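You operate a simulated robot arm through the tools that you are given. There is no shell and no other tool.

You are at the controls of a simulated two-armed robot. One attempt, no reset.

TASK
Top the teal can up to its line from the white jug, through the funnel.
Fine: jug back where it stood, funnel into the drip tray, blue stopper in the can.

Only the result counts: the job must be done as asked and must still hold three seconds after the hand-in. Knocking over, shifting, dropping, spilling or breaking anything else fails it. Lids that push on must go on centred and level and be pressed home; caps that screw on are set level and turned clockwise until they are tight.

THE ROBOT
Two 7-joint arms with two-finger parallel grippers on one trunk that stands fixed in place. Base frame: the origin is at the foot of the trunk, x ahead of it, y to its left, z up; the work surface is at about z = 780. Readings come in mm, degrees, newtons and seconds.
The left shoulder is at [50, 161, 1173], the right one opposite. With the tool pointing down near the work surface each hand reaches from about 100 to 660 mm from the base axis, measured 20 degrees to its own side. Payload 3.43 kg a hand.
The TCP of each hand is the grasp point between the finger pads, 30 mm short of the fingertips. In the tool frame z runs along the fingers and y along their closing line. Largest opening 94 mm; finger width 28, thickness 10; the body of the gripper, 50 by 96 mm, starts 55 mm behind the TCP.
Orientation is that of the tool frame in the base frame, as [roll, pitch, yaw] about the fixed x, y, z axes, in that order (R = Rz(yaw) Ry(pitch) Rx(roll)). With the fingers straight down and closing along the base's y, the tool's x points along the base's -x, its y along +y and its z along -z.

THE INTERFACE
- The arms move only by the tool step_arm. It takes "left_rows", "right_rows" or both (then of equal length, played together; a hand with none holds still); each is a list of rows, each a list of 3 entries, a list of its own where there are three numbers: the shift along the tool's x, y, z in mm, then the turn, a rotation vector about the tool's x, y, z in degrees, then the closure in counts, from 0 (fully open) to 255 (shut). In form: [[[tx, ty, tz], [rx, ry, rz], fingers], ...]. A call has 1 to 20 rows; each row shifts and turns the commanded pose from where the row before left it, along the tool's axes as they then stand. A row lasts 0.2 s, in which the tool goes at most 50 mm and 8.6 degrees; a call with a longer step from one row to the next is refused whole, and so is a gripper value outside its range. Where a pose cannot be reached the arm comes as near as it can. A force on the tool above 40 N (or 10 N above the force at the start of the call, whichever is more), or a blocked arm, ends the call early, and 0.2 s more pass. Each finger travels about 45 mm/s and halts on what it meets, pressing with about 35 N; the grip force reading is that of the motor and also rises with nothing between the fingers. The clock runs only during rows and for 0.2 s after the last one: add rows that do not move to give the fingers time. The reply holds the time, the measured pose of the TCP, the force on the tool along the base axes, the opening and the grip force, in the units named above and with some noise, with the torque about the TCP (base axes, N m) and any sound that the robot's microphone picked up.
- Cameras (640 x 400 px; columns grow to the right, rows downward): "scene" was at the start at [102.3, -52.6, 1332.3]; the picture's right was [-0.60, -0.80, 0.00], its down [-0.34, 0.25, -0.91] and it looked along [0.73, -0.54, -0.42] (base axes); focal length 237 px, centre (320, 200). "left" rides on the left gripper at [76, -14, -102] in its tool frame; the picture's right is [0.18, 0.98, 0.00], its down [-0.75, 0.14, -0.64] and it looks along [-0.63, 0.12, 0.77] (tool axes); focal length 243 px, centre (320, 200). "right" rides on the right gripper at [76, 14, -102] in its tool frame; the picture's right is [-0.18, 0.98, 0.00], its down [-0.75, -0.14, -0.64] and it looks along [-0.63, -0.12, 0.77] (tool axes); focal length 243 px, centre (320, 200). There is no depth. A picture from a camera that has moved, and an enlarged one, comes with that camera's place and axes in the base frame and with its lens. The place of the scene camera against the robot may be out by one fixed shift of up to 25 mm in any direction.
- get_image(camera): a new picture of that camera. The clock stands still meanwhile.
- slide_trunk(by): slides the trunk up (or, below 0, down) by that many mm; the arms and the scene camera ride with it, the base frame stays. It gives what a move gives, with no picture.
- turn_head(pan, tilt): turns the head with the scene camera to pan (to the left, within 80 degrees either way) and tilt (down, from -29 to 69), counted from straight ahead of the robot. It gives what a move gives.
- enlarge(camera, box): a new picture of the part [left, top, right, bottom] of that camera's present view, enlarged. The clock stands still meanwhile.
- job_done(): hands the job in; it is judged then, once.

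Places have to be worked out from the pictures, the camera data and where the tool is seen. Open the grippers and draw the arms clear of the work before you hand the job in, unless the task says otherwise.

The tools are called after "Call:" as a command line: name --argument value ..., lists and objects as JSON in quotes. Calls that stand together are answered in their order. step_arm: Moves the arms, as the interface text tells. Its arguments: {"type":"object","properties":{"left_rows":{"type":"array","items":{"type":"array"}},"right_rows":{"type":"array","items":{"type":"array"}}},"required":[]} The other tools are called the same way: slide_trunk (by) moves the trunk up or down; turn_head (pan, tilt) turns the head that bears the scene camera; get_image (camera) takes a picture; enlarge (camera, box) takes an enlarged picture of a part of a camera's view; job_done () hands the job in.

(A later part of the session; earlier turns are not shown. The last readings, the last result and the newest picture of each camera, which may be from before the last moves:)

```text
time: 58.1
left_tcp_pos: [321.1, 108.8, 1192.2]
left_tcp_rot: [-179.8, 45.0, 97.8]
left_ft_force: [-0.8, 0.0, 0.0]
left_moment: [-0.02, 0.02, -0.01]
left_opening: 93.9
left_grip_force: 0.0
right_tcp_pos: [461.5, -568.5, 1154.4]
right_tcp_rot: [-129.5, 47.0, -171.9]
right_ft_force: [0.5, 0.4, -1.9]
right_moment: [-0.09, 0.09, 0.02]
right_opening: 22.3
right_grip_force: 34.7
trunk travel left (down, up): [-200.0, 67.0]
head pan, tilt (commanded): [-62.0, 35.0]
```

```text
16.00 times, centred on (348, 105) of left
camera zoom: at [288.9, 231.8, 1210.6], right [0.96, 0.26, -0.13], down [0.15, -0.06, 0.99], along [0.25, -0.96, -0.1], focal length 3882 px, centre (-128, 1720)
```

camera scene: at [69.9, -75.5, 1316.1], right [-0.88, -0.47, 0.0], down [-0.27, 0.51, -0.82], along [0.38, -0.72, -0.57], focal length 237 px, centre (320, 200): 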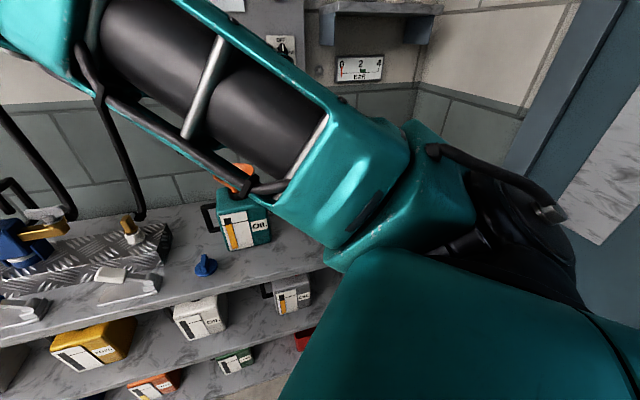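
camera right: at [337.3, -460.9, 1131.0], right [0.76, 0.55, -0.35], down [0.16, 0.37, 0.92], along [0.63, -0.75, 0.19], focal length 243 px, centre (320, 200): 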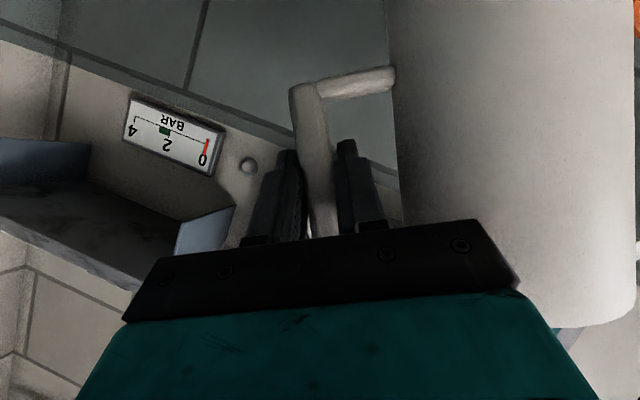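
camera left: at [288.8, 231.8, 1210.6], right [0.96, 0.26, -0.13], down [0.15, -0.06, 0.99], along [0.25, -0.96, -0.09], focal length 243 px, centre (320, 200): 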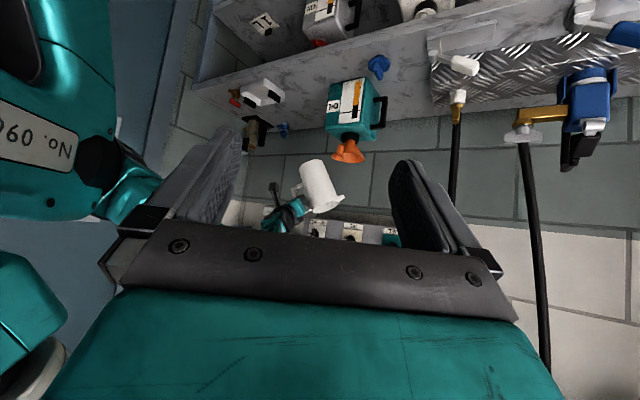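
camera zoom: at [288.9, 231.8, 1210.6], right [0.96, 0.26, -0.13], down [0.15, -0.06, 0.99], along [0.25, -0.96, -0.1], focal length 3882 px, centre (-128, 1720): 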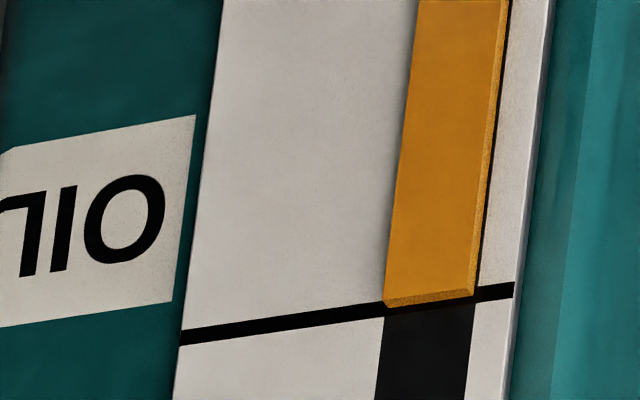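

The back edge of the amber bar coincides with the line's centre. The scene camera can also see the gauge now, so I enlarge it there.

Call:
enlarge --camera "scene" --box '[215, 205, 275, 255]'

```text
8.00 times, centred on (245, 230) of scene
camera zoom: at [69.9, -75.5, 1316.1], right [-0.88, -0.47, 0.0], down [-0.27, 0.51, -0.82], along [0.38, -0.72, -0.57], focal length 1895 px, centre (920, -40)
```

zoom: 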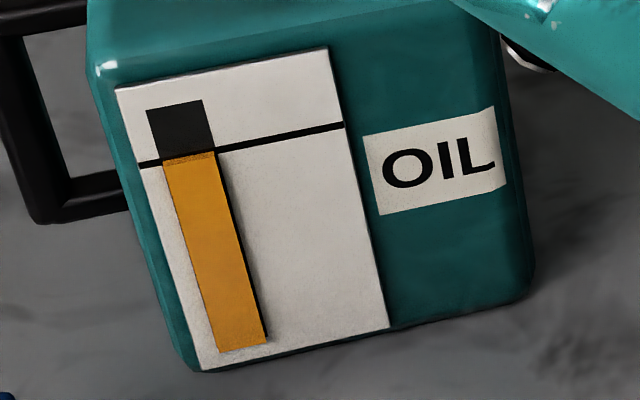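

Both viewpoints show the level on the line. I bring the jug fully upright and yaw back by 15° to its original heading, keeping high above the funnel.

Call:
step_arm --right_rows '[[[0, 0, 0], [-4.047, 0, 6.871], 255], [[0, 0, 0], [-4.047, 0, 6.871], 255], [[0, 0, 0], [-4.047, 0, 6.871], 255], [[0, 0, 0], [-4.047, 0, 6.871], 255], [[0, 0, 0], [0, 0, 0], 255], [[0, 0, 0], [0, 0, 0], 255]]'

Call:
enlarge --camera "left" --box '[240, 50, 400, 230]'

```text
time: 59.5
left_tcp_pos: [319.2, 108.8, 1191.9]
left_tcp_rot: [-179.9, 45.1, 97.7]
left_ft_force: [0.2, -0.1, 0.5]
left_moment: [0.01, 0.04, -0.01]
left_opening: 94.1
left_grip_force: 0.0
right_tcp_pos: [459.9, -569.4, 1153.8]
right_tcp_rot: [179.9, 59.3, 146.4]
right_ft_force: [0.3, -0.2, -2.3]
right_moment: [-0.14, 0.12, -0.03]
right_opening: 21.9
right_grip_force: 35.4
trunk travel left (down, up): [-200.0, 67.0]
head pan, tilt (commanded): [-62.0, 35.0]
```

```text
2.22 times, centred on (320, 140) of left
camera zoom: at [288.8, 231.8, 1210.7], right [0.96, 0.26, -0.13], down [0.15, -0.06, 0.99], along [0.25, -0.96, -0.1], focal length 539 px, centre (320, 333)
```

zoom: 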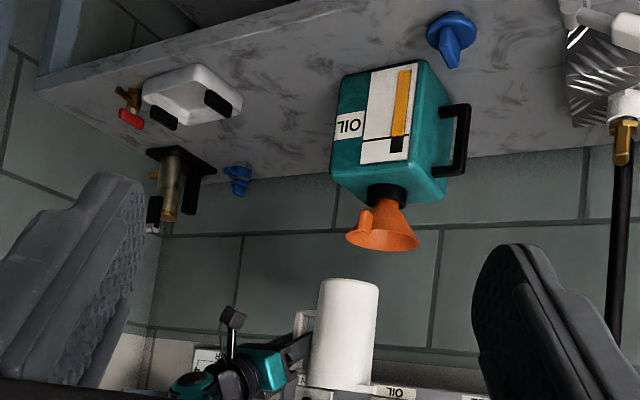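

Upright and clear. I yaw back to the original heading and carry the jug above its home spot.

Call:
step_arm --right_rows '[[[0, 0, 0], [6.46, 0, 3.81], 255], [[0, 0, 0], [6.46, 0, 3.81], 255], [[-1.3, -22, 2.2], [0, 0, 0], 255], [[-1.95, -33, 3.3], [0, 0, 0], 255], [[-1.95, -33, 3.3], [0, 0, 0], 255], [[-1.95, -33, 3.3], [0, 0, 0], 255], [[-1.95, -33, 3.3], [0, 0, 0], 255], [[-1.95, -33, 3.3], [0, 0, 0], 255], [[-1.95, -33.4, 3.4], [0, 0, 0], 255], [[0, 0, 0], [0, 0, 0], 255], [[0, 0, 0], [0, 0, 0], 255]]'

Call:
get_image --camera "left"

```text
time: 61.9
left_tcp_pos: [319.1, 107.9, 1192.6]
left_tcp_rot: [-179.9, 45.1, 97.9]
left_ft_force: [-0.8, -0.1, -0.6]
left_moment: [0.01, 0.0, 0.0]
left_opening: 94.1
left_grip_force: 0.0
right_tcp_pos: [313.2, -734.7, 1152.5]
right_tcp_rot: [179.8, 59.4, 131.5]
right_ft_force: [0.6, 0.2, -2.5]
right_moment: [-0.17, 0.15, -0.03]
right_opening: 22.1
right_grip_force: 34.8
trunk travel left (down, up): [-200.0, 67.0]
head pan, tilt (commanded): [-62.0, 35.0]
```

```text
taken
camera left: at [288.8, 231.6, 1210.7], right [0.96, 0.26, -0.13], down [0.15, -0.06, 0.99], along [0.25, -0.96, -0.1], focal length 243 px, centre (320, 200)
```

left: 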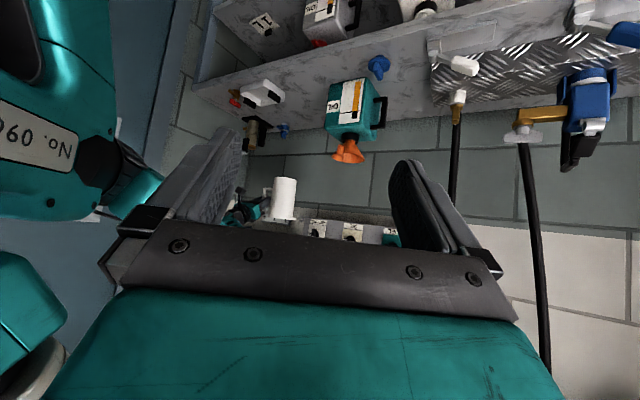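

I lower the jug over its original spot, stopping about 10 mm above the bench.

Call:
step_arm --right_rows '[[[20.6, -0.9, 11], [0, 0, 0], 255], [[30, 0, 17.7], [0, 0, 0], 255], [[32, 0, 18.85], [0, 0, 0], 255], [[32, 0, 18.85], [0, 0, 0], 255], [[32, 0, 18.85], [0, 0, 0], 255], [[32, 0, 18.85], [0, 0, 0], 255], [[30, 0, 17.7], [0, 0, 0], 255], [[18, 0, 10.6], [0, 0, 0], 255], [[7, 0, 4.1], [0, 0, 0], 255], [[0, 0, 0], [0, 0, 0], 255], [[0, 0, 0], [0, 0, 0], 255]]'

Call:
get_image --camera "right"

Call:
get_image --camera "scene"

```text
time: 64.3
left_tcp_pos: [319.2, 108.7, 1192.7]
left_tcp_rot: [-179.9, 45.0, 97.8]
left_ft_force: [-0.1, 0.1, 0.6]
left_moment: [0.02, -0.03, 0.0]
left_opening: 93.9
left_grip_force: 0.1
right_tcp_pos: [311.5, -733.8, 881.5]
right_tcp_rot: [179.9, 59.4, 131.5]
right_ft_force: [-0.1, -0.4, -3.1]
right_moment: [-0.1, 0.15, 0.0]
right_opening: 21.9
right_grip_force: 35.6
trunk travel left (down, up): [-200.0, 67.0]
head pan, tilt (commanded): [-62.0, 35.0]
```

```text
taken
camera right: at [237.0, -630.0, 867.9], right [0.8, 0.58, 0.16], down [-0.22, 0.03, 0.98], along [0.56, -0.81, 0.15], focal length 243 px, centre (320, 200)
```

right: 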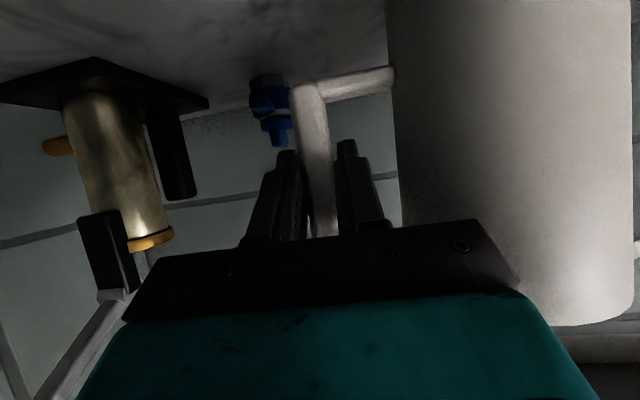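

```text
taken
camera scene: at [69.8, -75.6, 1316.1], right [-0.88, -0.47, 0.0], down [-0.27, 0.51, -0.82], along [0.38, -0.72, -0.57], focal length 237 px, centre (320, 200)
```

scene: 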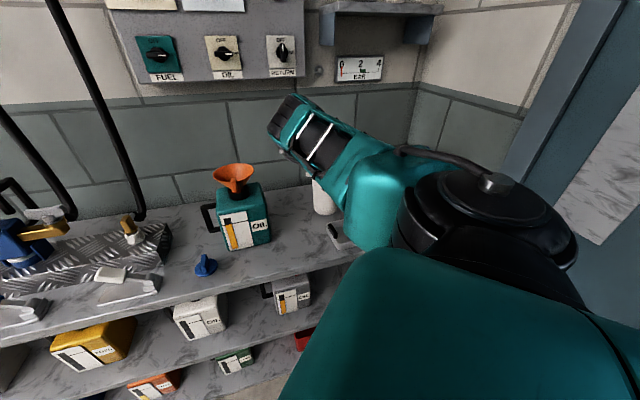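

I lower the last 10 mm in small steps until the weight transfers to the bench.

Call:
step_arm --right_rows '[[[3.45, 0, 2.03], [0, 0, 0], 255], [[2.6, 0, 1.52], [0, 0, 0], 255], [[1.3, 0, 0.76], [0, 0, 0], 255], [[0, 0, 0], [0, 0, 0], 255], [[0, 0, 0], [0, 0, 0], 255]]'

```text
time: 65.5
left_tcp_pos: [320.1, 108.5, 1192.1]
left_tcp_rot: [-179.9, 45.1, 97.8]
left_ft_force: [-0.6, -0.5, -0.1]
left_moment: [0.0, 0.02, 0.01]
left_opening: 93.8
left_grip_force: 0.0
right_tcp_pos: [311.0, -733.4, 874.3]
right_tcp_rot: [179.8, 59.4, 131.5]
right_ft_force: [0.0, 0.0, -2.2]
right_moment: [-0.13, 0.14, 0.02]
right_opening: 22.2
right_grip_force: 34.5
trunk travel left (down, up): [-200.0, 67.0]
head pan, tilt (commanded): [-62.0, 35.0]
```

Not yet touching. I continue in 1.5 mm steps.

Call:
step_arm --right_rows '[[[1.3, 0, 0.76], [0, 0, 0], 255], [[1.3, 0, 0.76], [0, 0, 0], 255], [[0, 0, 0], [0, 0, 0], 255], [[0, 0, 0], [0, 0, 0], 255]]'

```text
time: 66.5
left_tcp_pos: [320.2, 108.8, 1191.5]
left_tcp_rot: [-179.9, 45.0, 97.7]
left_ft_force: [-0.3, 0.7, -0.1]
left_moment: [0.0, -0.03, -0.03]
left_opening: 93.8
left_grip_force: 0.0
right_tcp_pos: [311.2, -733.4, 870.3]
right_tcp_rot: [179.9, 59.5, 131.6]
right_ft_force: [0.1, -2.0, 3.2]
right_moment: [0.15, -0.04, -0.07]
right_opening: 22.5
right_grip_force: 34.5
trunk travel left (down, up): [-200.0, 67.0]
head pan, tilt (commanded): [-62.0, 35.0]
```

The jug is on the bench. I open the fingers to the approach width.

Call:
step_arm --right_rows '[[[0, 0, 0], [0, 0, 0], 190], [[0, 0, 0], [0, 0, 0], 165], [[0, 0, 0], [0, 0, 0], 165], [[0, 0, 0], [0, 0, 0], 165]]'

Call:
enlarge --camera "right" --box '[220, 20, 420, 240]'

```text
time: 67.5
left_tcp_pos: [319.0, 108.5, 1190.5]
left_tcp_rot: [-179.9, 45.0, 97.9]
left_ft_force: [-0.6, 0.5, 0.8]
left_moment: [-0.03, -0.01, -0.02]
left_opening: 94.1
left_grip_force: 0.0
right_tcp_pos: [310.9, -733.2, 871.4]
right_tcp_rot: [179.9, 59.3, 131.4]
right_ft_force: [-0.3, -0.3, -0.1]
right_moment: [-0.01, 0.03, 0.0]
right_opening: 33.3
right_grip_force: 0.0
trunk travel left (down, up): [-200.0, 67.0]
head pan, tilt (commanded): [-62.0, 35.0]
```

```text
1.82 times, centred on (320, 130) of right
camera zoom: at [237.0, -629.3, 856.9], right [0.8, 0.58, 0.16], down [-0.22, 0.03, 0.98], along [0.56, -0.81, 0.15], focal length 441 px, centre (320, 327)
```

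zoom: 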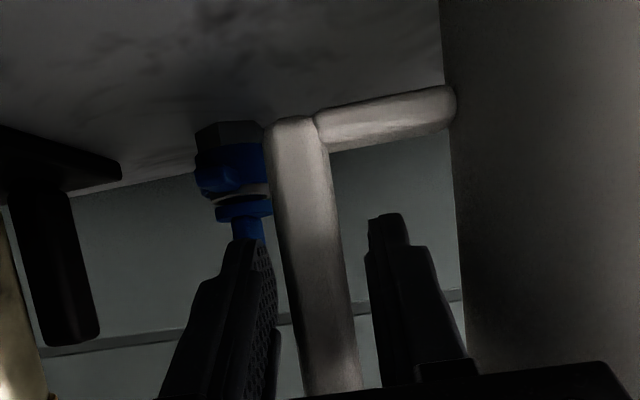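

The handle looks just as before the grasp. I back the fingers straight out 100 mm.

Call:
step_arm --right_rows '[[[0, 0, -12], [0, 0, 0], 165], [[0, 0, -25], [0, 0, 0], 165], [[0, 0, -32], [0, 0, 0], 165], [[0, 0, -31], [0, 0, 0], 165], [[0, 0, 0], [0, 0, 0], 165]]'

Call:
get_image --camera "right"

```text
time: 68.7
left_tcp_pos: [319.0, 109.0, 1190.4]
left_tcp_rot: [-179.8, 45.0, 97.8]
left_ft_force: [0.5, -0.1, 0.0]
left_moment: [0.0, -0.03, 0.01]
left_opening: 94.0
left_grip_force: 0.0
right_tcp_pos: [253.3, -668.9, 920.8]
right_tcp_rot: [180.0, 59.4, 131.5]
right_ft_force: [1.1, 0.1, 0.3]
right_moment: [0.01, 0.02, 0.01]
right_opening: 33.3
right_grip_force: 0.2
trunk travel left (down, up): [-200.0, 67.0]
head pan, tilt (commanded): [-62.0, 35.0]
```

```text
taken
camera right: at [180.2, -565.1, 907.9], right [0.8, 0.58, 0.16], down [-0.22, 0.03, 0.98], along [0.56, -0.81, 0.15], focal length 243 px, centre (320, 200)
```

right: 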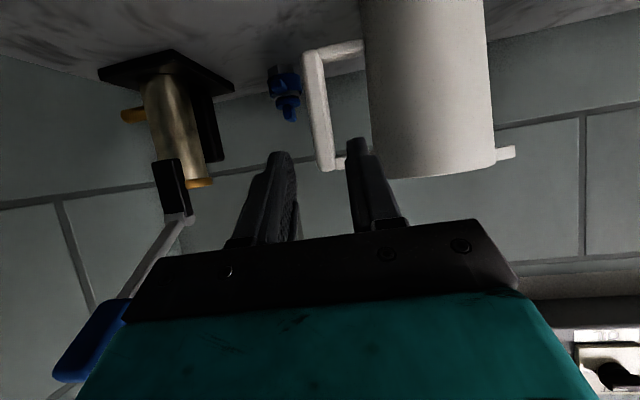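

The jug is back in place. Now I retreat up, untilt the hand to vertical and head for the funnel's tab.

Call:
step_arm --right_rows '[[[-24.4, 20.9, -26.8], [0, 0, 0], 165], [[-24.4, 20.9, -26.8], [0, 0, 0], 165], [[-24.4, 20.9, -26.8], [0, 0, 0], 165], [[-24.4, 20.9, -26.8], [0, 0, 0], 165], [[-24.4, 20.9, -26.8], [0, 0, 0], 165], [[0, 0, 0], [0, 8.5, 0], 165], [[0, 0, 0], [0, 8.5, 0], 165], [[0, 0, 0], [0, 8.5, 0], 165], [[0, 0, 0], [0, 8.5, 0], 165], [[0, 0, 0], [0, 8.5, 0], 165], [[0, 0, 0], [0, 8.5, 0], 165], [[0, 0, 0], [0, 8.5, 0], 165], [[0, 0, 0], [0, 0, -2.5], 165], [[0, 0, 0], [0, 0, 0], 165]]'

Call:
get_image --camera "right"

Call:
get_image --camera "left"

```text
time: 71.7
left_tcp_pos: [318.4, 108.7, 1191.7]
left_tcp_rot: [-179.9, 45.0, 97.7]
left_ft_force: [0.2, 0.1, 0.6]
left_moment: [-0.02, -0.01, 0.03]
left_opening: 93.9
left_grip_force: 0.1
right_tcp_pos: [296.7, -560.3, 1095.5]
right_tcp_rot: [-180.0, -0.2, 134.0]
right_ft_force: [-0.2, 0.7, -0.8]
right_moment: [-0.02, -0.02, 0.01]
right_opening: 33.6
right_grip_force: 0.1
trunk travel left (down, up): [-200.0, 67.0]
head pan, tilt (commanded): [-62.0, 35.0]
```

```text
taken
camera right: at [253.9, -496.1, 1197.1], right [0.83, 0.55, 0.0], down [0.42, -0.64, 0.64], along [0.35, -0.53, -0.77], focal length 243 px, centre (320, 200)
```

right: 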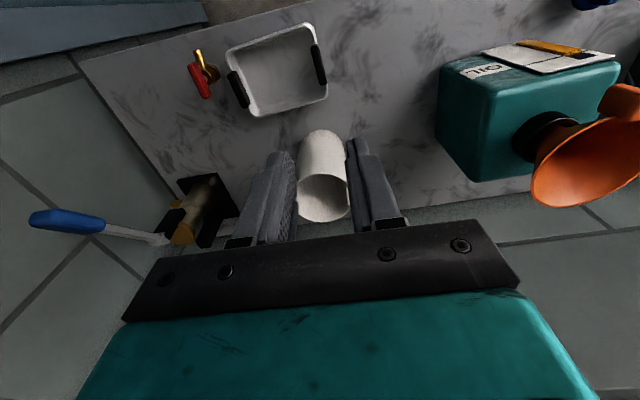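

```text
taken
camera left: at [288.7, 231.9, 1210.7], right [0.96, 0.26, -0.13], down [0.15, -0.06, 0.99], along [0.25, -0.96, -0.1], focal length 243 px, centre (320, 200)
```

left: 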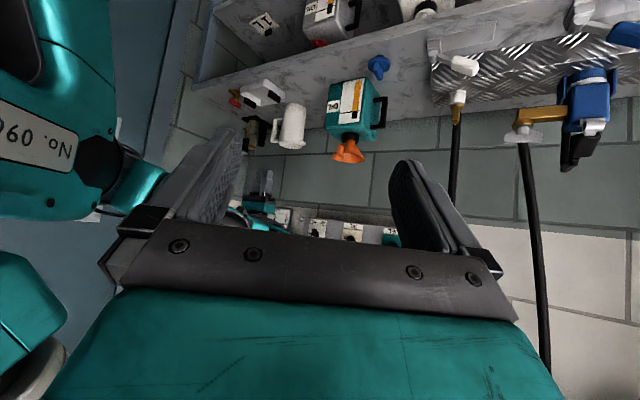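

I move above the funnel's tab at the release position.

Call:
step_arm --right_rows '[[[-2.5, 25, 0], [0, 0, 0], 165], [[-2.5, 37, 0], [0, 0, 0], 165], [[-2.5, 37, 0], [0, 0, 0], 165], [[-2.5, 37, 0], [0, 0, 0], 165], [[-2.5, 37, 0], [0, 0, 0], 165], [[-2.5, 37, 0], [0, 0, 0], 165], [[-2.7, 35, 0], [0, 0, 0], 165], [[0, 0, 0], [0, 0, 0], 165], [[0, 0, 0], [0, 0, 0], 165]]'

Call:
get_image --camera "right"

Call:
enlarge --camera "left" --box '[240, 50, 400, 230]'

```text
time: 73.7
left_tcp_pos: [319.9, 109.1, 1192.3]
left_tcp_rot: [-180.0, 45.0, 97.7]
left_ft_force: [0.3, 0.8, -0.6]
left_moment: [0.01, 0.02, -0.02]
left_opening: 94.0
left_grip_force: 0.0
right_tcp_pos: [486.0, -402.1, 1095.5]
right_tcp_rot: [-179.9, -0.1, 134.1]
right_ft_force: [-0.2, 0.1, 0.4]
right_moment: [0.0, 0.0, -0.06]
right_opening: 33.4
right_grip_force: 0.1
trunk travel left (down, up): [-200.0, 67.0]
head pan, tilt (commanded): [-62.0, 35.0]
```

```text
taken
camera right: at [443.1, -338.2, 1197.4], right [0.83, 0.55, 0.0], down [0.42, -0.64, 0.64], along [0.35, -0.53, -0.77], focal length 243 px, centre (320, 200)
```

right: 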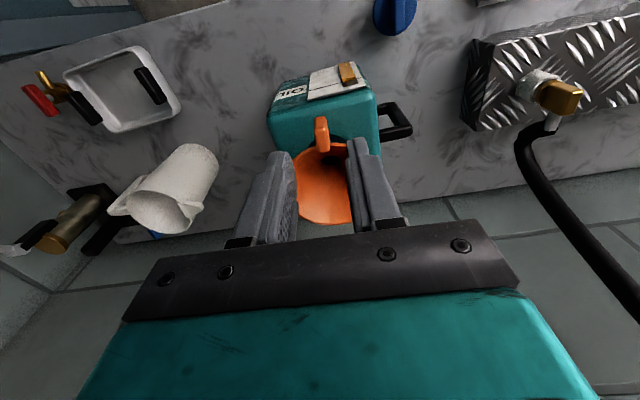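

```text
2.22 times, centred on (320, 140) of left
camera zoom: at [288.7, 232.0, 1210.7], right [0.96, 0.26, -0.13], down [0.15, -0.06, 0.99], along [0.25, -0.96, -0.1], focal length 539 px, centre (320, 333)
```

zoom: 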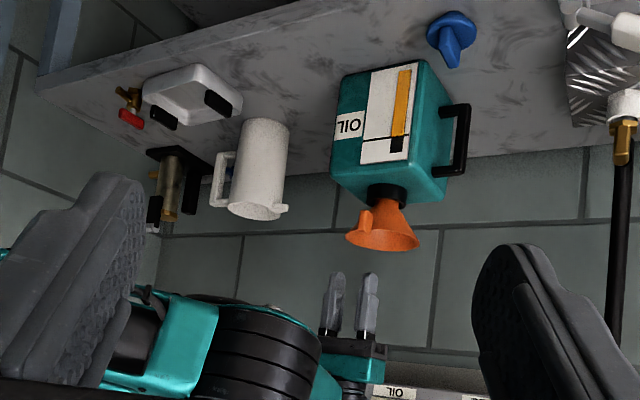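

The tab is centred between the fingers. I descend 80 mm around it.

Call:
step_arm --right_rows '[[[0, 0, 25], [0, 0, 0], 165], [[0, 0, 25], [0, 0, 0], 165], [[0, 0, 18], [0, 0, 0], 165], [[0, 0, 11], [0, 0, 0], 165], [[0, 0, 0], [0, 0, 0], 165], [[0, 0, 0], [0, 0, 0], 165]]'

Call:
enlarge --camera "right" --box '[250, 60, 430, 240]'

Call:
enlarge --camera "left" --box '[290, 80, 390, 200]'

```text
time: 75.1
left_tcp_pos: [319.2, 109.0, 1191.8]
left_tcp_rot: [-179.9, 45.0, 97.8]
left_ft_force: [1.9, -0.4, -1.2]
left_moment: [0.0, -0.01, 0.02]
left_opening: 94.1
left_grip_force: 0.2
right_tcp_pos: [485.7, -401.7, 1015.4]
right_tcp_rot: [-180.0, 0.0, 134.1]
right_ft_force: [0.5, -0.9, 0.2]
right_moment: [-0.02, -0.01, 0.02]
right_opening: 32.9
right_grip_force: 0.0
trunk travel left (down, up): [-200.0, 67.0]
head pan, tilt (commanded): [-62.0, 35.0]
```

```text
2.22 times, centred on (340, 150) of right
camera zoom: at [442.4, -338.1, 1117.9], right [0.83, 0.55, 0.0], down [0.42, -0.64, 0.64], along [0.35, -0.53, -0.77], focal length 539 px, centre (276, 311)
```

zoom: 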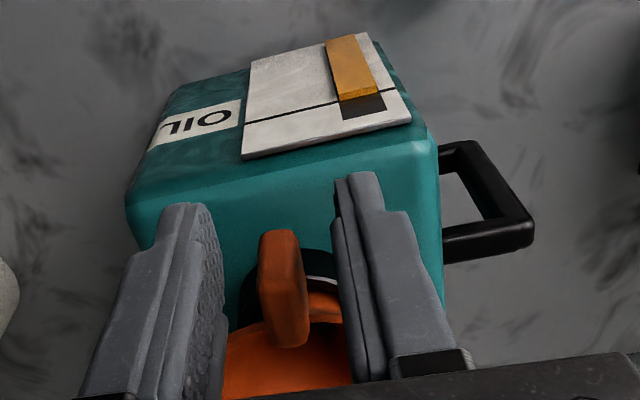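

```text
3.33 times, centred on (340, 140) of left
camera zoom: at [288.7, 232.0, 1210.7], right [0.96, 0.26, -0.13], down [0.15, -0.06, 0.99], along [0.25, -0.96, -0.1], focal length 809 px, centre (253, 400)
```

zoom: 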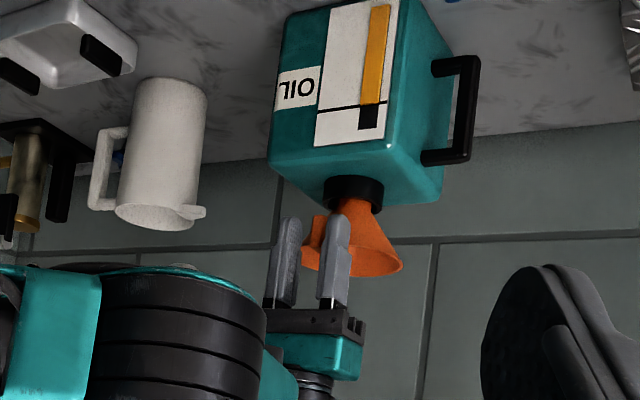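

The fingers straddle the tab as before. I close the grip.

Call:
step_arm --right_rows '[[[0, 0, 0], [0, 0, 0], 255], [[0, 0, 0], [0, 0, 0], 255], [[0, 0, 0], [0, 0, 0], 255], [[0, 0, 0], [0, 0, 0], 255]]'

```text
time: 76.1
left_tcp_pos: [319.0, 109.7, 1191.6]
left_tcp_rot: [-179.9, 45.1, 97.8]
left_ft_force: [-0.6, -1.3, 0.7]
left_moment: [0.03, -0.02, -0.03]
left_opening: 94.1
left_grip_force: 0.1
right_tcp_pos: [485.4, -402.5, 1016.2]
right_tcp_rot: [180.0, -0.1, 134.1]
right_ft_force: [-0.5, -0.2, 0.6]
right_moment: [0.02, 0.03, -0.02]
right_opening: 11.3
right_grip_force: 35.3
trunk travel left (down, up): [-200.0, 67.0]
head pan, tilt (commanded): [-62.0, 35.0]
```

Gripped at 11.3 mm. I lift the funnel gently out of the neck.

Call:
step_arm --right_rows '[[[0, 0, -4], [0, 0, 0], 255], [[0, 0, -6], [0, 0, 0], 255], [[0, 0, -12], [0, 0, 0], 255], [[0, 0, -15], [0, 0, 0], 255], [[0, 0, -18], [0, 0, 0], 255], [[0, 0, 0], [0, 0, 0], 255], [[0, 0, 0], [0, 0, 0], 255]]'

Call:
enlarge --camera "left" --box '[290, 60, 390, 200]'

```text
time: 77.7
left_tcp_pos: [318.2, 109.1, 1192.6]
left_tcp_rot: [-179.9, 45.0, 97.8]
left_ft_force: [-0.3, 0.5, -0.1]
left_moment: [0.02, -0.03, 0.0]
left_opening: 94.0
left_grip_force: 0.1
right_tcp_pos: [484.8, -402.2, 1071.0]
right_tcp_rot: [180.0, -0.1, 134.1]
right_ft_force: [-0.2, -0.6, -1.3]
right_moment: [0.06, 0.04, 0.02]
right_opening: 11.0
right_grip_force: 35.9
trunk travel left (down, up): [-200.0, 67.0]
head pan, tilt (commanded): [-62.0, 35.0]
```

```text
2.86 times, centred on (340, 130) of left
camera zoom: at [288.7, 231.9, 1210.7], right [0.96, 0.26, -0.13], down [0.15, -0.06, 0.99], along [0.25, -0.96, -0.1], focal length 693 px, centre (263, 400)
```

zoom: 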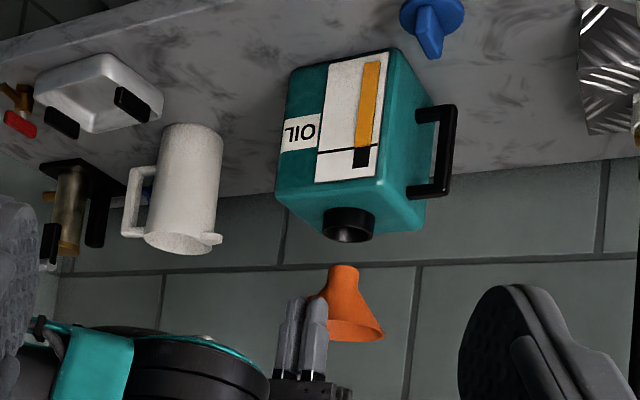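

The funnel is out cleanly. I carry it at this height over to the drip tray (centre about [255, -602]).

Call:
step_arm --right_rows '[[[6.5, -22, 0], [0, 0, 0], 255], [[10, -35, 0], [0, 0, 0], 255], [[10, -35, 0], [0, 0, 0], 255], [[10, -35, 0], [0, 0, 0], 255], [[10, -35, 0], [0, 0, 0], 255], [[10, -35, 0], [0, 0, 0], 255], [[10, -35, 0], [0, 0, 0], 255], [[10, -35, 0], [0, 0, 0], 255], [[10.5, -36, 0], [0, 0, 0], 255], [[0, 0, 0], [0, 0, 0], 255], [[0, 0, 0], [0, 0, 0], 255]]'

Call:
get_image --camera "right"

Call:
get_image --camera "left"

Call:
get_image --camera "scene"

```text
time: 80.1
left_tcp_pos: [318.5, 109.0, 1191.2]
left_tcp_rot: [-180.0, 45.0, 97.8]
left_ft_force: [-0.4, -0.3, 0.3]
left_moment: [0.0, -0.01, 0.02]
left_opening: 94.1
left_grip_force: 0.0
right_tcp_pos: [205.9, -549.4, 1072.3]
right_tcp_rot: [179.9, -0.1, 134.2]
right_ft_force: [0.1, -0.7, -2.0]
right_moment: [0.03, 0.08, 0.01]
right_opening: 11.2
right_grip_force: 35.2
trunk travel left (down, up): [-200.0, 67.0]
head pan, tilt (commanded): [-62.0, 35.0]
```

```text
taken
camera right: at [163.6, -485.8, 1173.7], right [0.83, 0.55, 0.0], down [0.42, -0.64, 0.64], along [0.35, -0.53, -0.77], focal length 243 px, centre (320, 200)
```

right: 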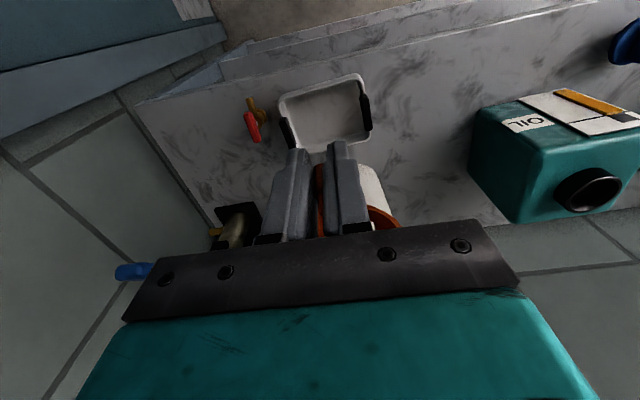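

```text
taken
camera left: at [288.7, 231.9, 1210.7], right [0.96, 0.26, -0.13], down [0.15, -0.06, 0.99], along [0.25, -0.96, -0.1], focal length 243 px, centre (320, 200)
```

left: 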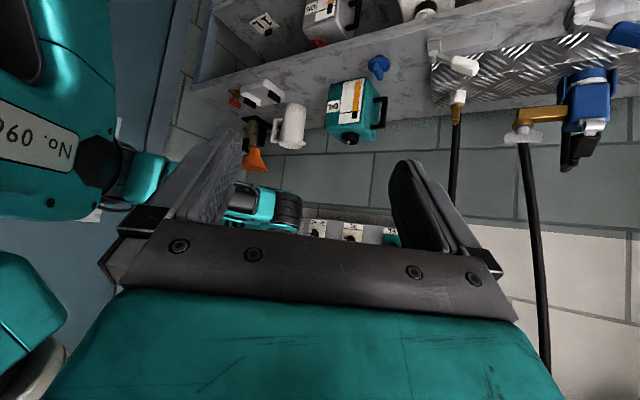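

```text
taken
camera scene: at [69.7, -75.5, 1316.2], right [-0.88, -0.47, 0.0], down [-0.27, 0.51, -0.82], along [0.38, -0.72, -0.57], focal length 237 px, centre (320, 200)
```

scene: 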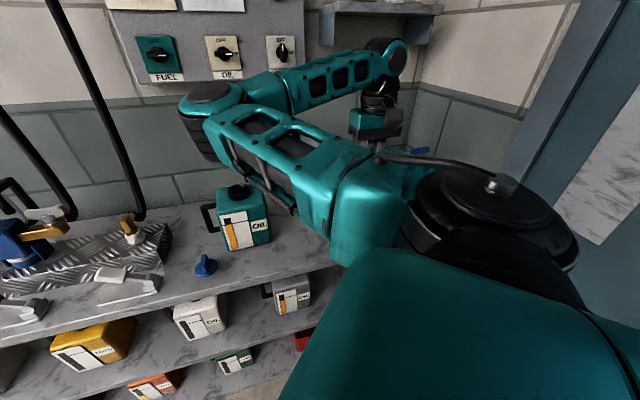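

I enlarge the tray from here to refine its position relative to the funnel.

Call:
enlarge --camera "right" --box '[230, 50, 420, 240]'

Call:
enlarge --camera "left" --box '[220, 70, 320, 190]'

```text
2.11 times, centred on (325, 145) of right
camera zoom: at [163.6, -485.8, 1173.7], right [0.83, 0.55, 0.0], down [0.42, -0.64, 0.64], along [0.35, -0.53, -0.77], focal length 511 px, centre (310, 316)
```

zoom: 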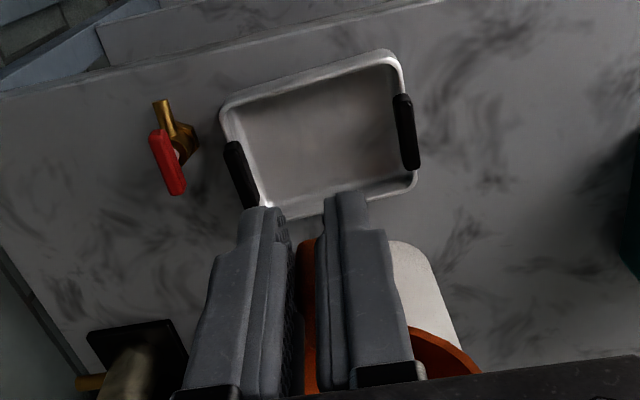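

```text
3.33 times, centred on (270, 130) of left
camera zoom: at [288.7, 231.9, 1210.7], right [0.96, 0.26, -0.13], down [0.15, -0.06, 0.99], along [0.25, -0.96, -0.1], focal length 809 px, centre (487, 433)
```

zoom: 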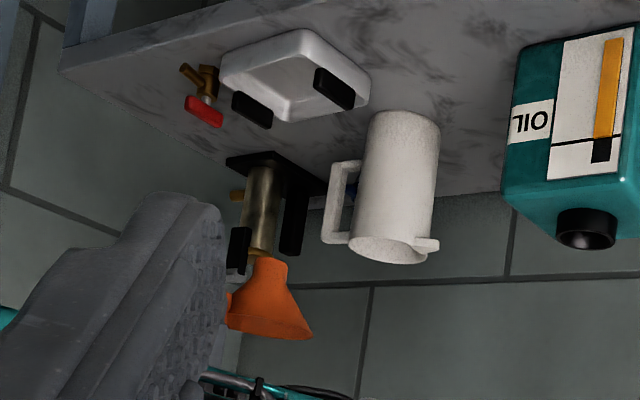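

The tray centre [252, -602] agrees with where the funnel hangs ([254, -601]). I lower most of the way.

Call:
step_arm --right_rows '[[[0, 0, 20], [0, 0, 0], 255], [[0, 0, 32], [0, 0, 0], 255], [[0, 0, 32], [0, 0, 0], 255], [[0, 0, 32], [0, 0, 0], 255], [[0, 0, 32], [0, 0, 0], 255], [[0, 0, 25], [0, 0, 0], 255], [[0, 0, 12], [0, 0, 0], 255], [[0, 0, 0], [0, 0, 0], 255], [[0, 0, 0], [0, 0, 0], 255]]'

Call:
get_image --camera "right"

Call:
enlarge --camera "left" --box '[220, 70, 320, 190]'

```text
time: 82.1
left_tcp_pos: [319.5, 108.7, 1192.3]
left_tcp_rot: [-179.9, 45.1, 97.8]
left_ft_force: [0.6, 0.7, -0.1]
left_moment: [0.01, -0.03, 0.02]
left_opening: 94.0
left_grip_force: 0.0
right_tcp_pos: [207.6, -549.4, 885.3]
right_tcp_rot: [-180.0, -0.1, 134.1]
right_ft_force: [0.1, -0.4, -0.7]
right_moment: [0.05, 0.03, 0.03]
right_opening: 11.0
right_grip_force: 35.1
trunk travel left (down, up): [-200.0, 67.0]
head pan, tilt (commanded): [-62.0, 35.0]
```

```text
taken
camera right: at [164.5, -485.5, 988.0], right [0.83, 0.55, 0.0], down [0.42, -0.64, 0.64], along [0.35, -0.53, -0.77], focal length 243 px, centre (320, 200)
```

right: 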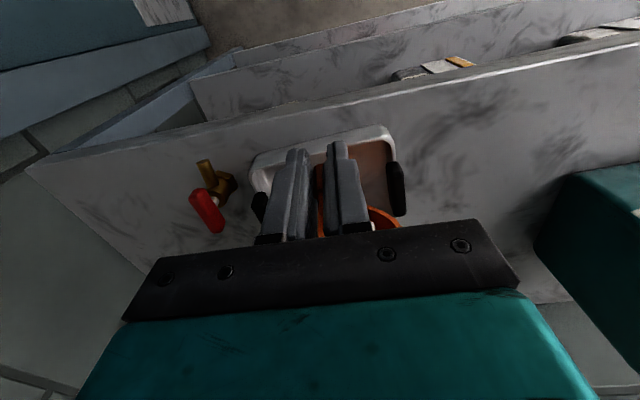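

```text
3.33 times, centred on (270, 130) of left
camera zoom: at [288.7, 231.9, 1210.7], right [0.96, 0.26, -0.13], down [0.15, -0.06, 0.99], along [0.25, -0.96, -0.1], focal length 809 px, centre (487, 433)
```

zoom: 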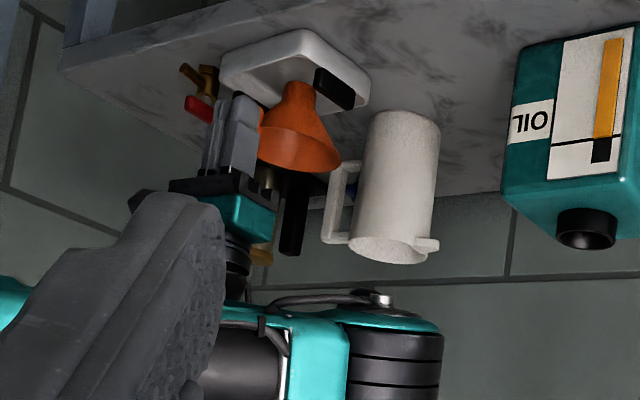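

The funnel is directly over the tray with its spout about 20 mm above the floor. I lower gently to contact.

Call:
step_arm --right_rows '[[[0, 0, 8], [0, 0, 0], 255], [[0, 0, 6], [0, 0, 0], 255], [[0, 0, 3], [0, 0, 0], 255], [[0, 0, 0], [0, 0, 0], 255], [[0, 0, 0], [0, 0, 0], 255]]'

```text
time: 83.3
left_tcp_pos: [319.9, 109.4, 1192.4]
left_tcp_rot: [-179.9, 45.0, 97.8]
left_ft_force: [-0.3, -0.2, 0.1]
left_moment: [-0.01, 0.03, -0.01]
left_opening: 93.9
left_grip_force: 0.1
right_tcp_pos: [207.2, -550.1, 869.0]
right_tcp_rot: [179.8, -0.1, 134.0]
right_ft_force: [-0.2, -0.5, -0.9]
right_moment: [0.06, 0.05, 0.01]
right_opening: 11.0
right_grip_force: 35.1
trunk travel left (down, up): [-200.0, 67.0]
head pan, tilt (commanded): [-62.0, 35.0]
```

No contact yet at 869. I go on in 1.5 mm steps.

Call:
step_arm --right_rows '[[[0, 0, 1.5], [0, 0, 0], 255], [[0, 0, 1.5], [0, 0, 0], 255], [[0, 0, 0], [0, 0, 0], 255], [[0, 0, 0], [0, 0, 0], 255]]'

```text
time: 84.3
left_tcp_pos: [319.8, 108.6, 1192.5]
left_tcp_rot: [-180.0, 45.1, 97.7]
left_ft_force: [0.3, -0.3, -0.1]
left_moment: [0.01, 0.0, 0.0]
left_opening: 94.0
left_grip_force: 0.1
right_tcp_pos: [206.5, -549.9, 867.4]
right_tcp_rot: [179.9, 0.0, 134.0]
right_ft_force: [-0.5, -0.4, 6.6]
right_moment: [-0.37, -0.34, 0.0]
right_opening: 11.1
right_grip_force: 34.8
trunk travel left (down, up): [-200.0, 67.0]
head pan, tilt (commanded): [-62.0, 35.0]
```

Contact with the tray floor (about 7 N, centred under the funnel). I release the tab.

Call:
step_arm --right_rows '[[[0, 0, -0.8], [0, 0, 0], 255], [[0, 0, 0], [0, 0, 0], 215], [[0, 0, 0], [0, 0, 0], 190], [[0, 0, 0], [0, 0, 0], 165], [[0, 0, 0], [0, 0, 0], 165], [[0, 0, 0], [0, 0, 0], 165]]'

Call:
get_image --camera "right"

Call:
enlarge --camera "left" --box '[220, 70, 320, 190]'

```text
time: 85.7
left_tcp_pos: [319.2, 108.7, 1191.6]
left_tcp_rot: [-179.9, 45.0, 97.8]
left_ft_force: [-0.3, 0.6, 0.0]
left_moment: [0.0, -0.01, -0.01]
left_opening: 94.0
left_grip_force: 0.1
right_tcp_pos: [207.8, -550.7, 866.4]
right_tcp_rot: [180.0, -0.1, 134.1]
right_ft_force: [0.2, 0.9, 0.0]
right_moment: [0.01, 0.03, -0.02]
right_opening: 33.2
right_grip_force: 0.0
trunk travel left (down, up): [-200.0, 67.0]
head pan, tilt (commanded): [-62.0, 35.0]
```

```text
taken
camera right: at [164.1, -486.1, 968.9], right [0.83, 0.55, 0.0], down [0.42, -0.64, 0.64], along [0.35, -0.53, -0.77], focal length 243 px, centre (320, 200)
```

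right: 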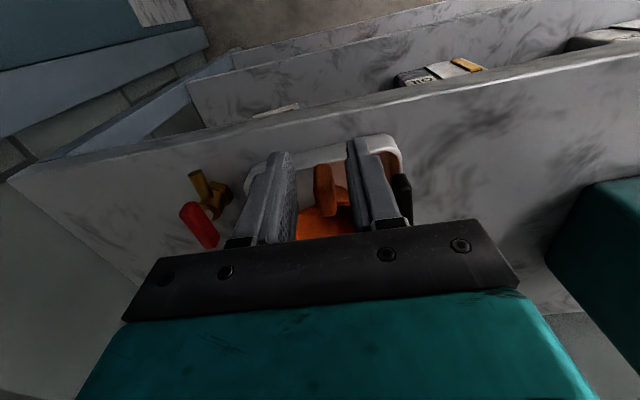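

```text
3.33 times, centred on (270, 130) of left
camera zoom: at [288.7, 232.0, 1210.7], right [0.96, 0.26, -0.13], down [0.15, -0.06, 0.99], along [0.25, -0.96, -0.1], focal length 809 px, centre (487, 433)
```

zoom: 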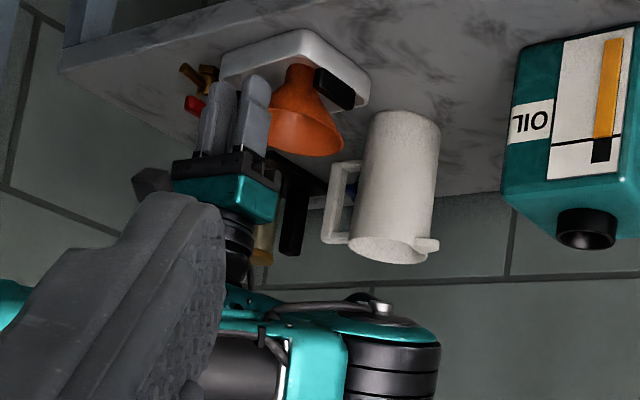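

The funnel stands in the tray. I raise the right hand, and pull the left arm back to the left to make room for the right elbow before going to the stopper.

Call:
step_arm --right_rows '[[[0, 0, -15], [0, 0, 0], 165], [[0, 0, -30], [0, 0, 0], 165], [[0, 0, -38], [0, 0, 0], 165], [[0, 0, -38], [0, 0, 0], 165], [[0, 0, -38], [0, 0, 0], 165], [[0, 0, -25], [0, 0, 0], 165], [[0, 0, 0], [0, 0, 0], 165]]' --left_rows '[[[28.8, -2.5, -28.8], [0, 0, 0], 0], [[28.8, -2.5, -28.8], [0, 0, 0], 0], [[28.8, -2.5, -28.8], [0, 0, 0], 0], [[28.8, -2.5, -28.8], [0, 0, 0], 0], [[28.8, -2.5, -28.8], [0, 0, 0], 0], [[0, 0, 0], [0, 0, 0], 0], [[0, 0, 0], [0, 0, 0], 0]]'

Call:
get_image --camera "right"

Call:
get_image --camera "left"

Call:
get_image --camera "scene"

```text
time: 87.3
left_tcp_pos: [219.5, 245.8, 1224.6]
left_tcp_rot: [-179.9, 45.1, 97.7]
left_ft_force: [0.1, -0.2, 0.1]
left_moment: [0.0, -0.02, -0.02]
left_opening: 93.8
left_grip_force: 0.0
left hand out of reach, approached as far as the arm can: row 1, 2, 3, 4, 5
right_tcp_pos: [207.6, -550.1, 1051.7]
right_tcp_rot: [179.9, -0.1, 134.1]
right_ft_force: [-0.6, -0.1, -0.4]
right_moment: [0.0, -0.02, 0.0]
right_opening: 33.2
right_grip_force: 0.1
trunk travel left (down, up): [-200.0, 67.0]
head pan, tilt (commanded): [-62.0, 35.0]
```

```text
taken
camera right: at [164.5, -486.5, 1153.8], right [0.83, 0.55, 0.0], down [0.42, -0.64, 0.64], along [0.35, -0.53, -0.77], focal length 243 px, centre (320, 200)
```

right: 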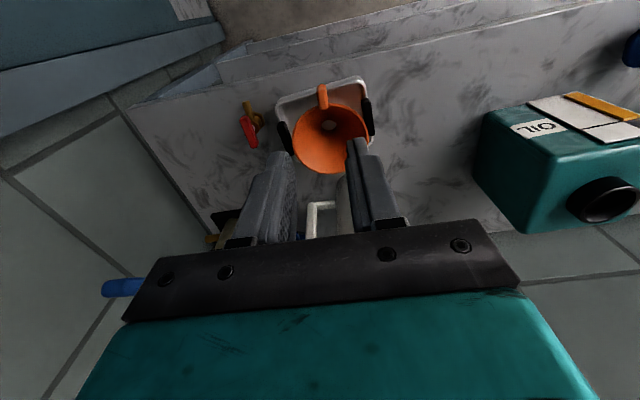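

```text
taken
camera left: at [190.0, 368.1, 1243.3], right [0.96, 0.26, -0.13], down [0.15, -0.06, 0.99], along [0.25, -0.96, -0.09], focal length 243 px, centre (320, 200)
```

left: 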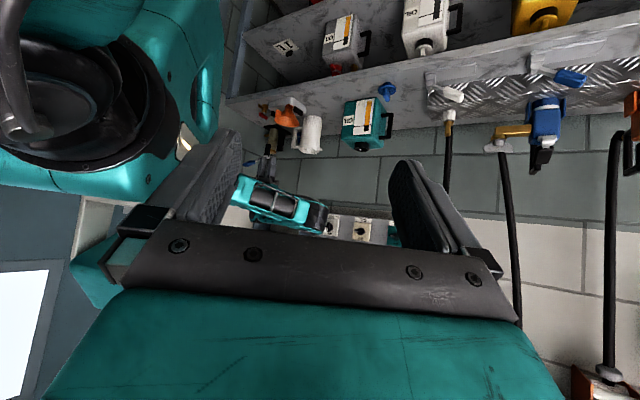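

```text
taken
camera scene: at [69.7, -75.4, 1316.2], right [-0.88, -0.47, 0.0], down [-0.27, 0.51, -0.82], along [0.38, -0.72, -0.57], focal length 237 px, centre (320, 200)
```

scene: 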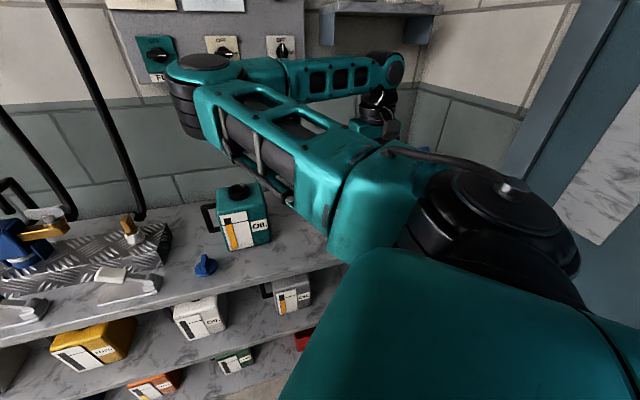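

The left hand is well clear and still sees the can. I enlarge the stopper in the left and scene views to learn its shape and wing direction.

Call:
enlarge --camera "left" --box '[340, 60, 420, 160]'

Call:
enlarge --camera "scene" --box '[180, 240, 230, 290]'

Call:
enlarge --camera "left" --box '[370, 75, 405, 105]'

```text
4.00 times, centred on (380, 110) of left
camera zoom: at [190.0, 368.1, 1243.3], right [0.96, 0.26, -0.13], down [0.15, -0.06, 0.99], along [0.25, -0.96, -0.09], focal length 970 px, centre (80, 560)
```

zoom: 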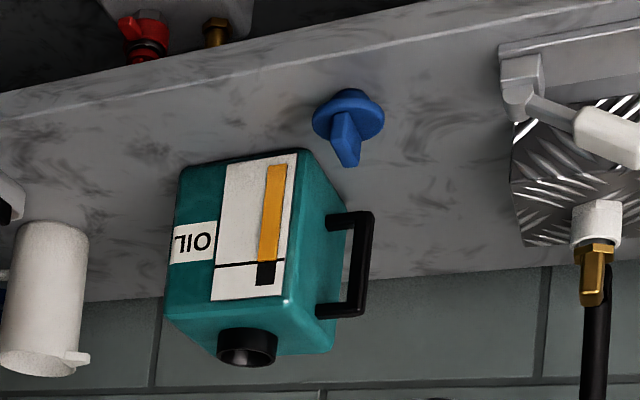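

```text
8.00 times, centred on (205, 265) of scene
camera zoom: at [69.7, -75.4, 1316.2], right [-0.88, -0.47, 0.0], down [-0.27, 0.51, -0.82], along [0.38, -0.72, -0.57], focal length 1895 px, centre (1240, -320)
```

zoom: 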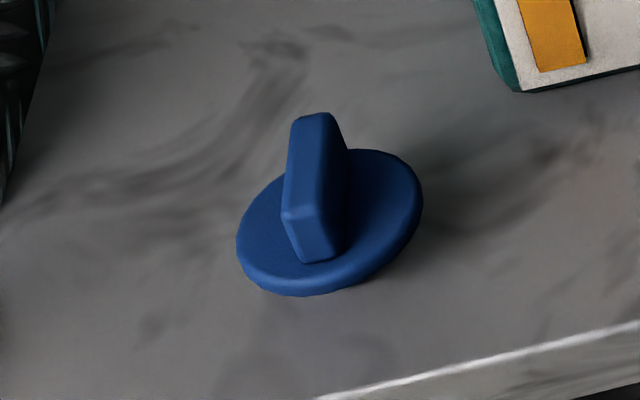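

```text
13.33 times, centred on (388, 90) of left
camera zoom: at [190.0, 368.1, 1243.3], right [0.96, 0.26, -0.13], down [0.15, -0.06, 0.99], along [0.25, -0.96, -0.09], focal length 3235 px, centre (-580, 1667)
```

zoom: 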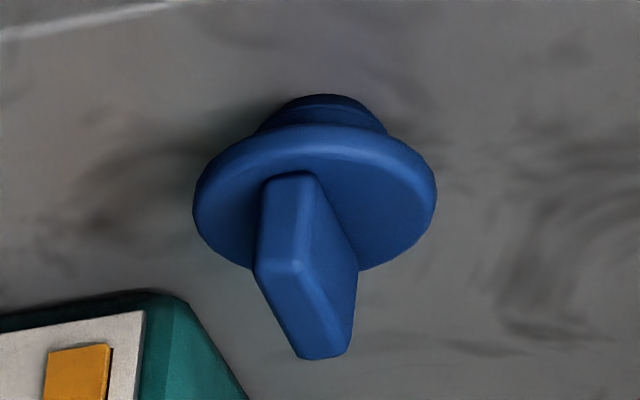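

The stopper has a narrower plug under its flange and a wing about 44 mm long running toward the wall, so a yaw near 136° clamps its flat faces. I move above it to measure it with the hand camera.

Call:
step_arm --right_rows '[[[-2.5, 25, 0], [0, 0, 0], 130], [[-3.8, 38.5, 0], [0, 0, 0], 130], [[-3.8, 38.5, 0], [0, 0, 0], 130], [[-3.8, 38.5, 0], [0, 0, 0], 130], [[-3.8, 38.5, 0], [0, 0, 0], 130], [[-3.8, 38.5, 0], [0, 0, 0], 130], [[-3.8, 38.5, 0], [0, 0, 0], 130], [[-3.8, 38.5, 0], [0, 0, 0], 130], [[-3.8, 38.5, 0], [0, 0, 0], 130], [[-3.8, 38.5, 0], [0, 0, 0], 130], [[-3.8, 34.7, 0], [0, 0, 0], 130], [[0, 0, 0], [0, 0, 0], 130], [[0, 0, 0], [0, 0, 0], 130]]'

Call:
get_image --camera "right"

Call:
get_image --camera "left"

Call:
get_image --camera "scene"

```text
time: 90.1
left_tcp_pos: [220.9, 245.7, 1224.5]
left_tcp_rot: [-180.0, 45.1, 97.7]
left_ft_force: [0.8, -0.7, -0.5]
left_moment: [0.0, 0.01, 0.02]
left_opening: 94.0
left_grip_force: 0.1
right_tcp_pos: [506.9, -324.7, 1052.0]
right_tcp_rot: [179.8, -0.2, 134.2]
right_ft_force: [-0.2, 0.3, -0.7]
right_moment: [0.0, -0.01, 0.0]
right_opening: 46.0
right_grip_force: 0.0
right hand out of reach, approached as far as the arm can: row 9, 11
trunk travel left (down, up): [-200.0, 67.0]
head pan, tilt (commanded): [-62.0, 35.0]
```

```text
taken
camera right: at [464.1, -260.4, 1154.0], right [0.83, 0.55, 0.0], down [0.42, -0.64, 0.64], along [0.35, -0.53, -0.77], focal length 243 px, centre (320, 200)
```

right: 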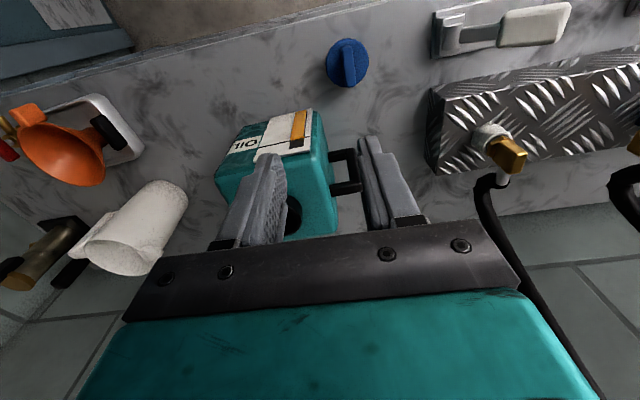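

```text
taken
camera left: at [190.1, 368.0, 1243.3], right [0.96, 0.26, -0.13], down [0.15, -0.06, 0.99], along [0.25, -0.96, -0.09], focal length 243 px, centre (320, 200)
```

left: 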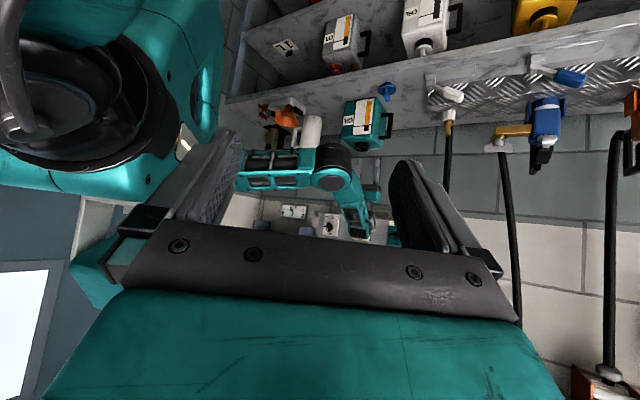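

```text
taken
camera scene: at [69.7, -75.4, 1316.2], right [-0.88, -0.47, 0.0], down [-0.27, 0.51, -0.82], along [0.38, -0.72, -0.57], focal length 237 px, centre (320, 200)
```

scene: 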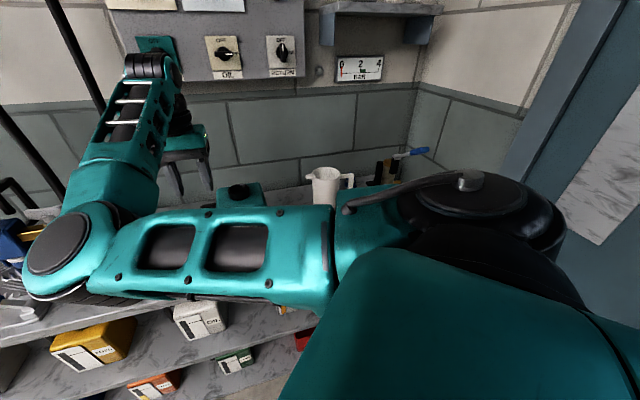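

The hand stopped slightly short ([507, -325]) because of an arm limit, but the stopper is clearly in view. I enlarge it to locate it.

Call:
enlarge --camera "right" --box '[310, 25, 390, 105]'

```text
5.00 times, centred on (350, 65) of right
camera zoom: at [464.1, -260.4, 1154.0], right [0.83, 0.55, 0.0], down [0.42, -0.64, 0.64], along [0.35, -0.53, -0.77], focal length 1213 px, centre (170, 875)
```

zoom: 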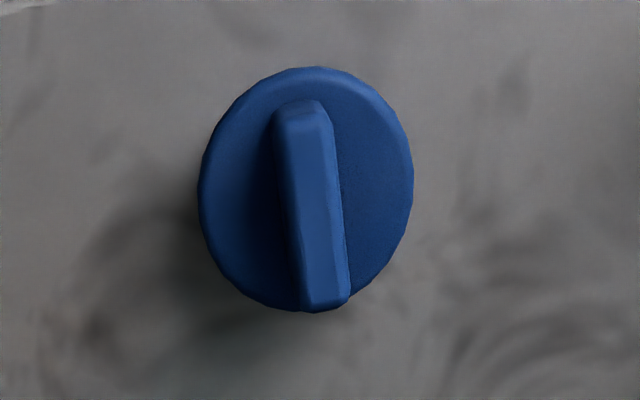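

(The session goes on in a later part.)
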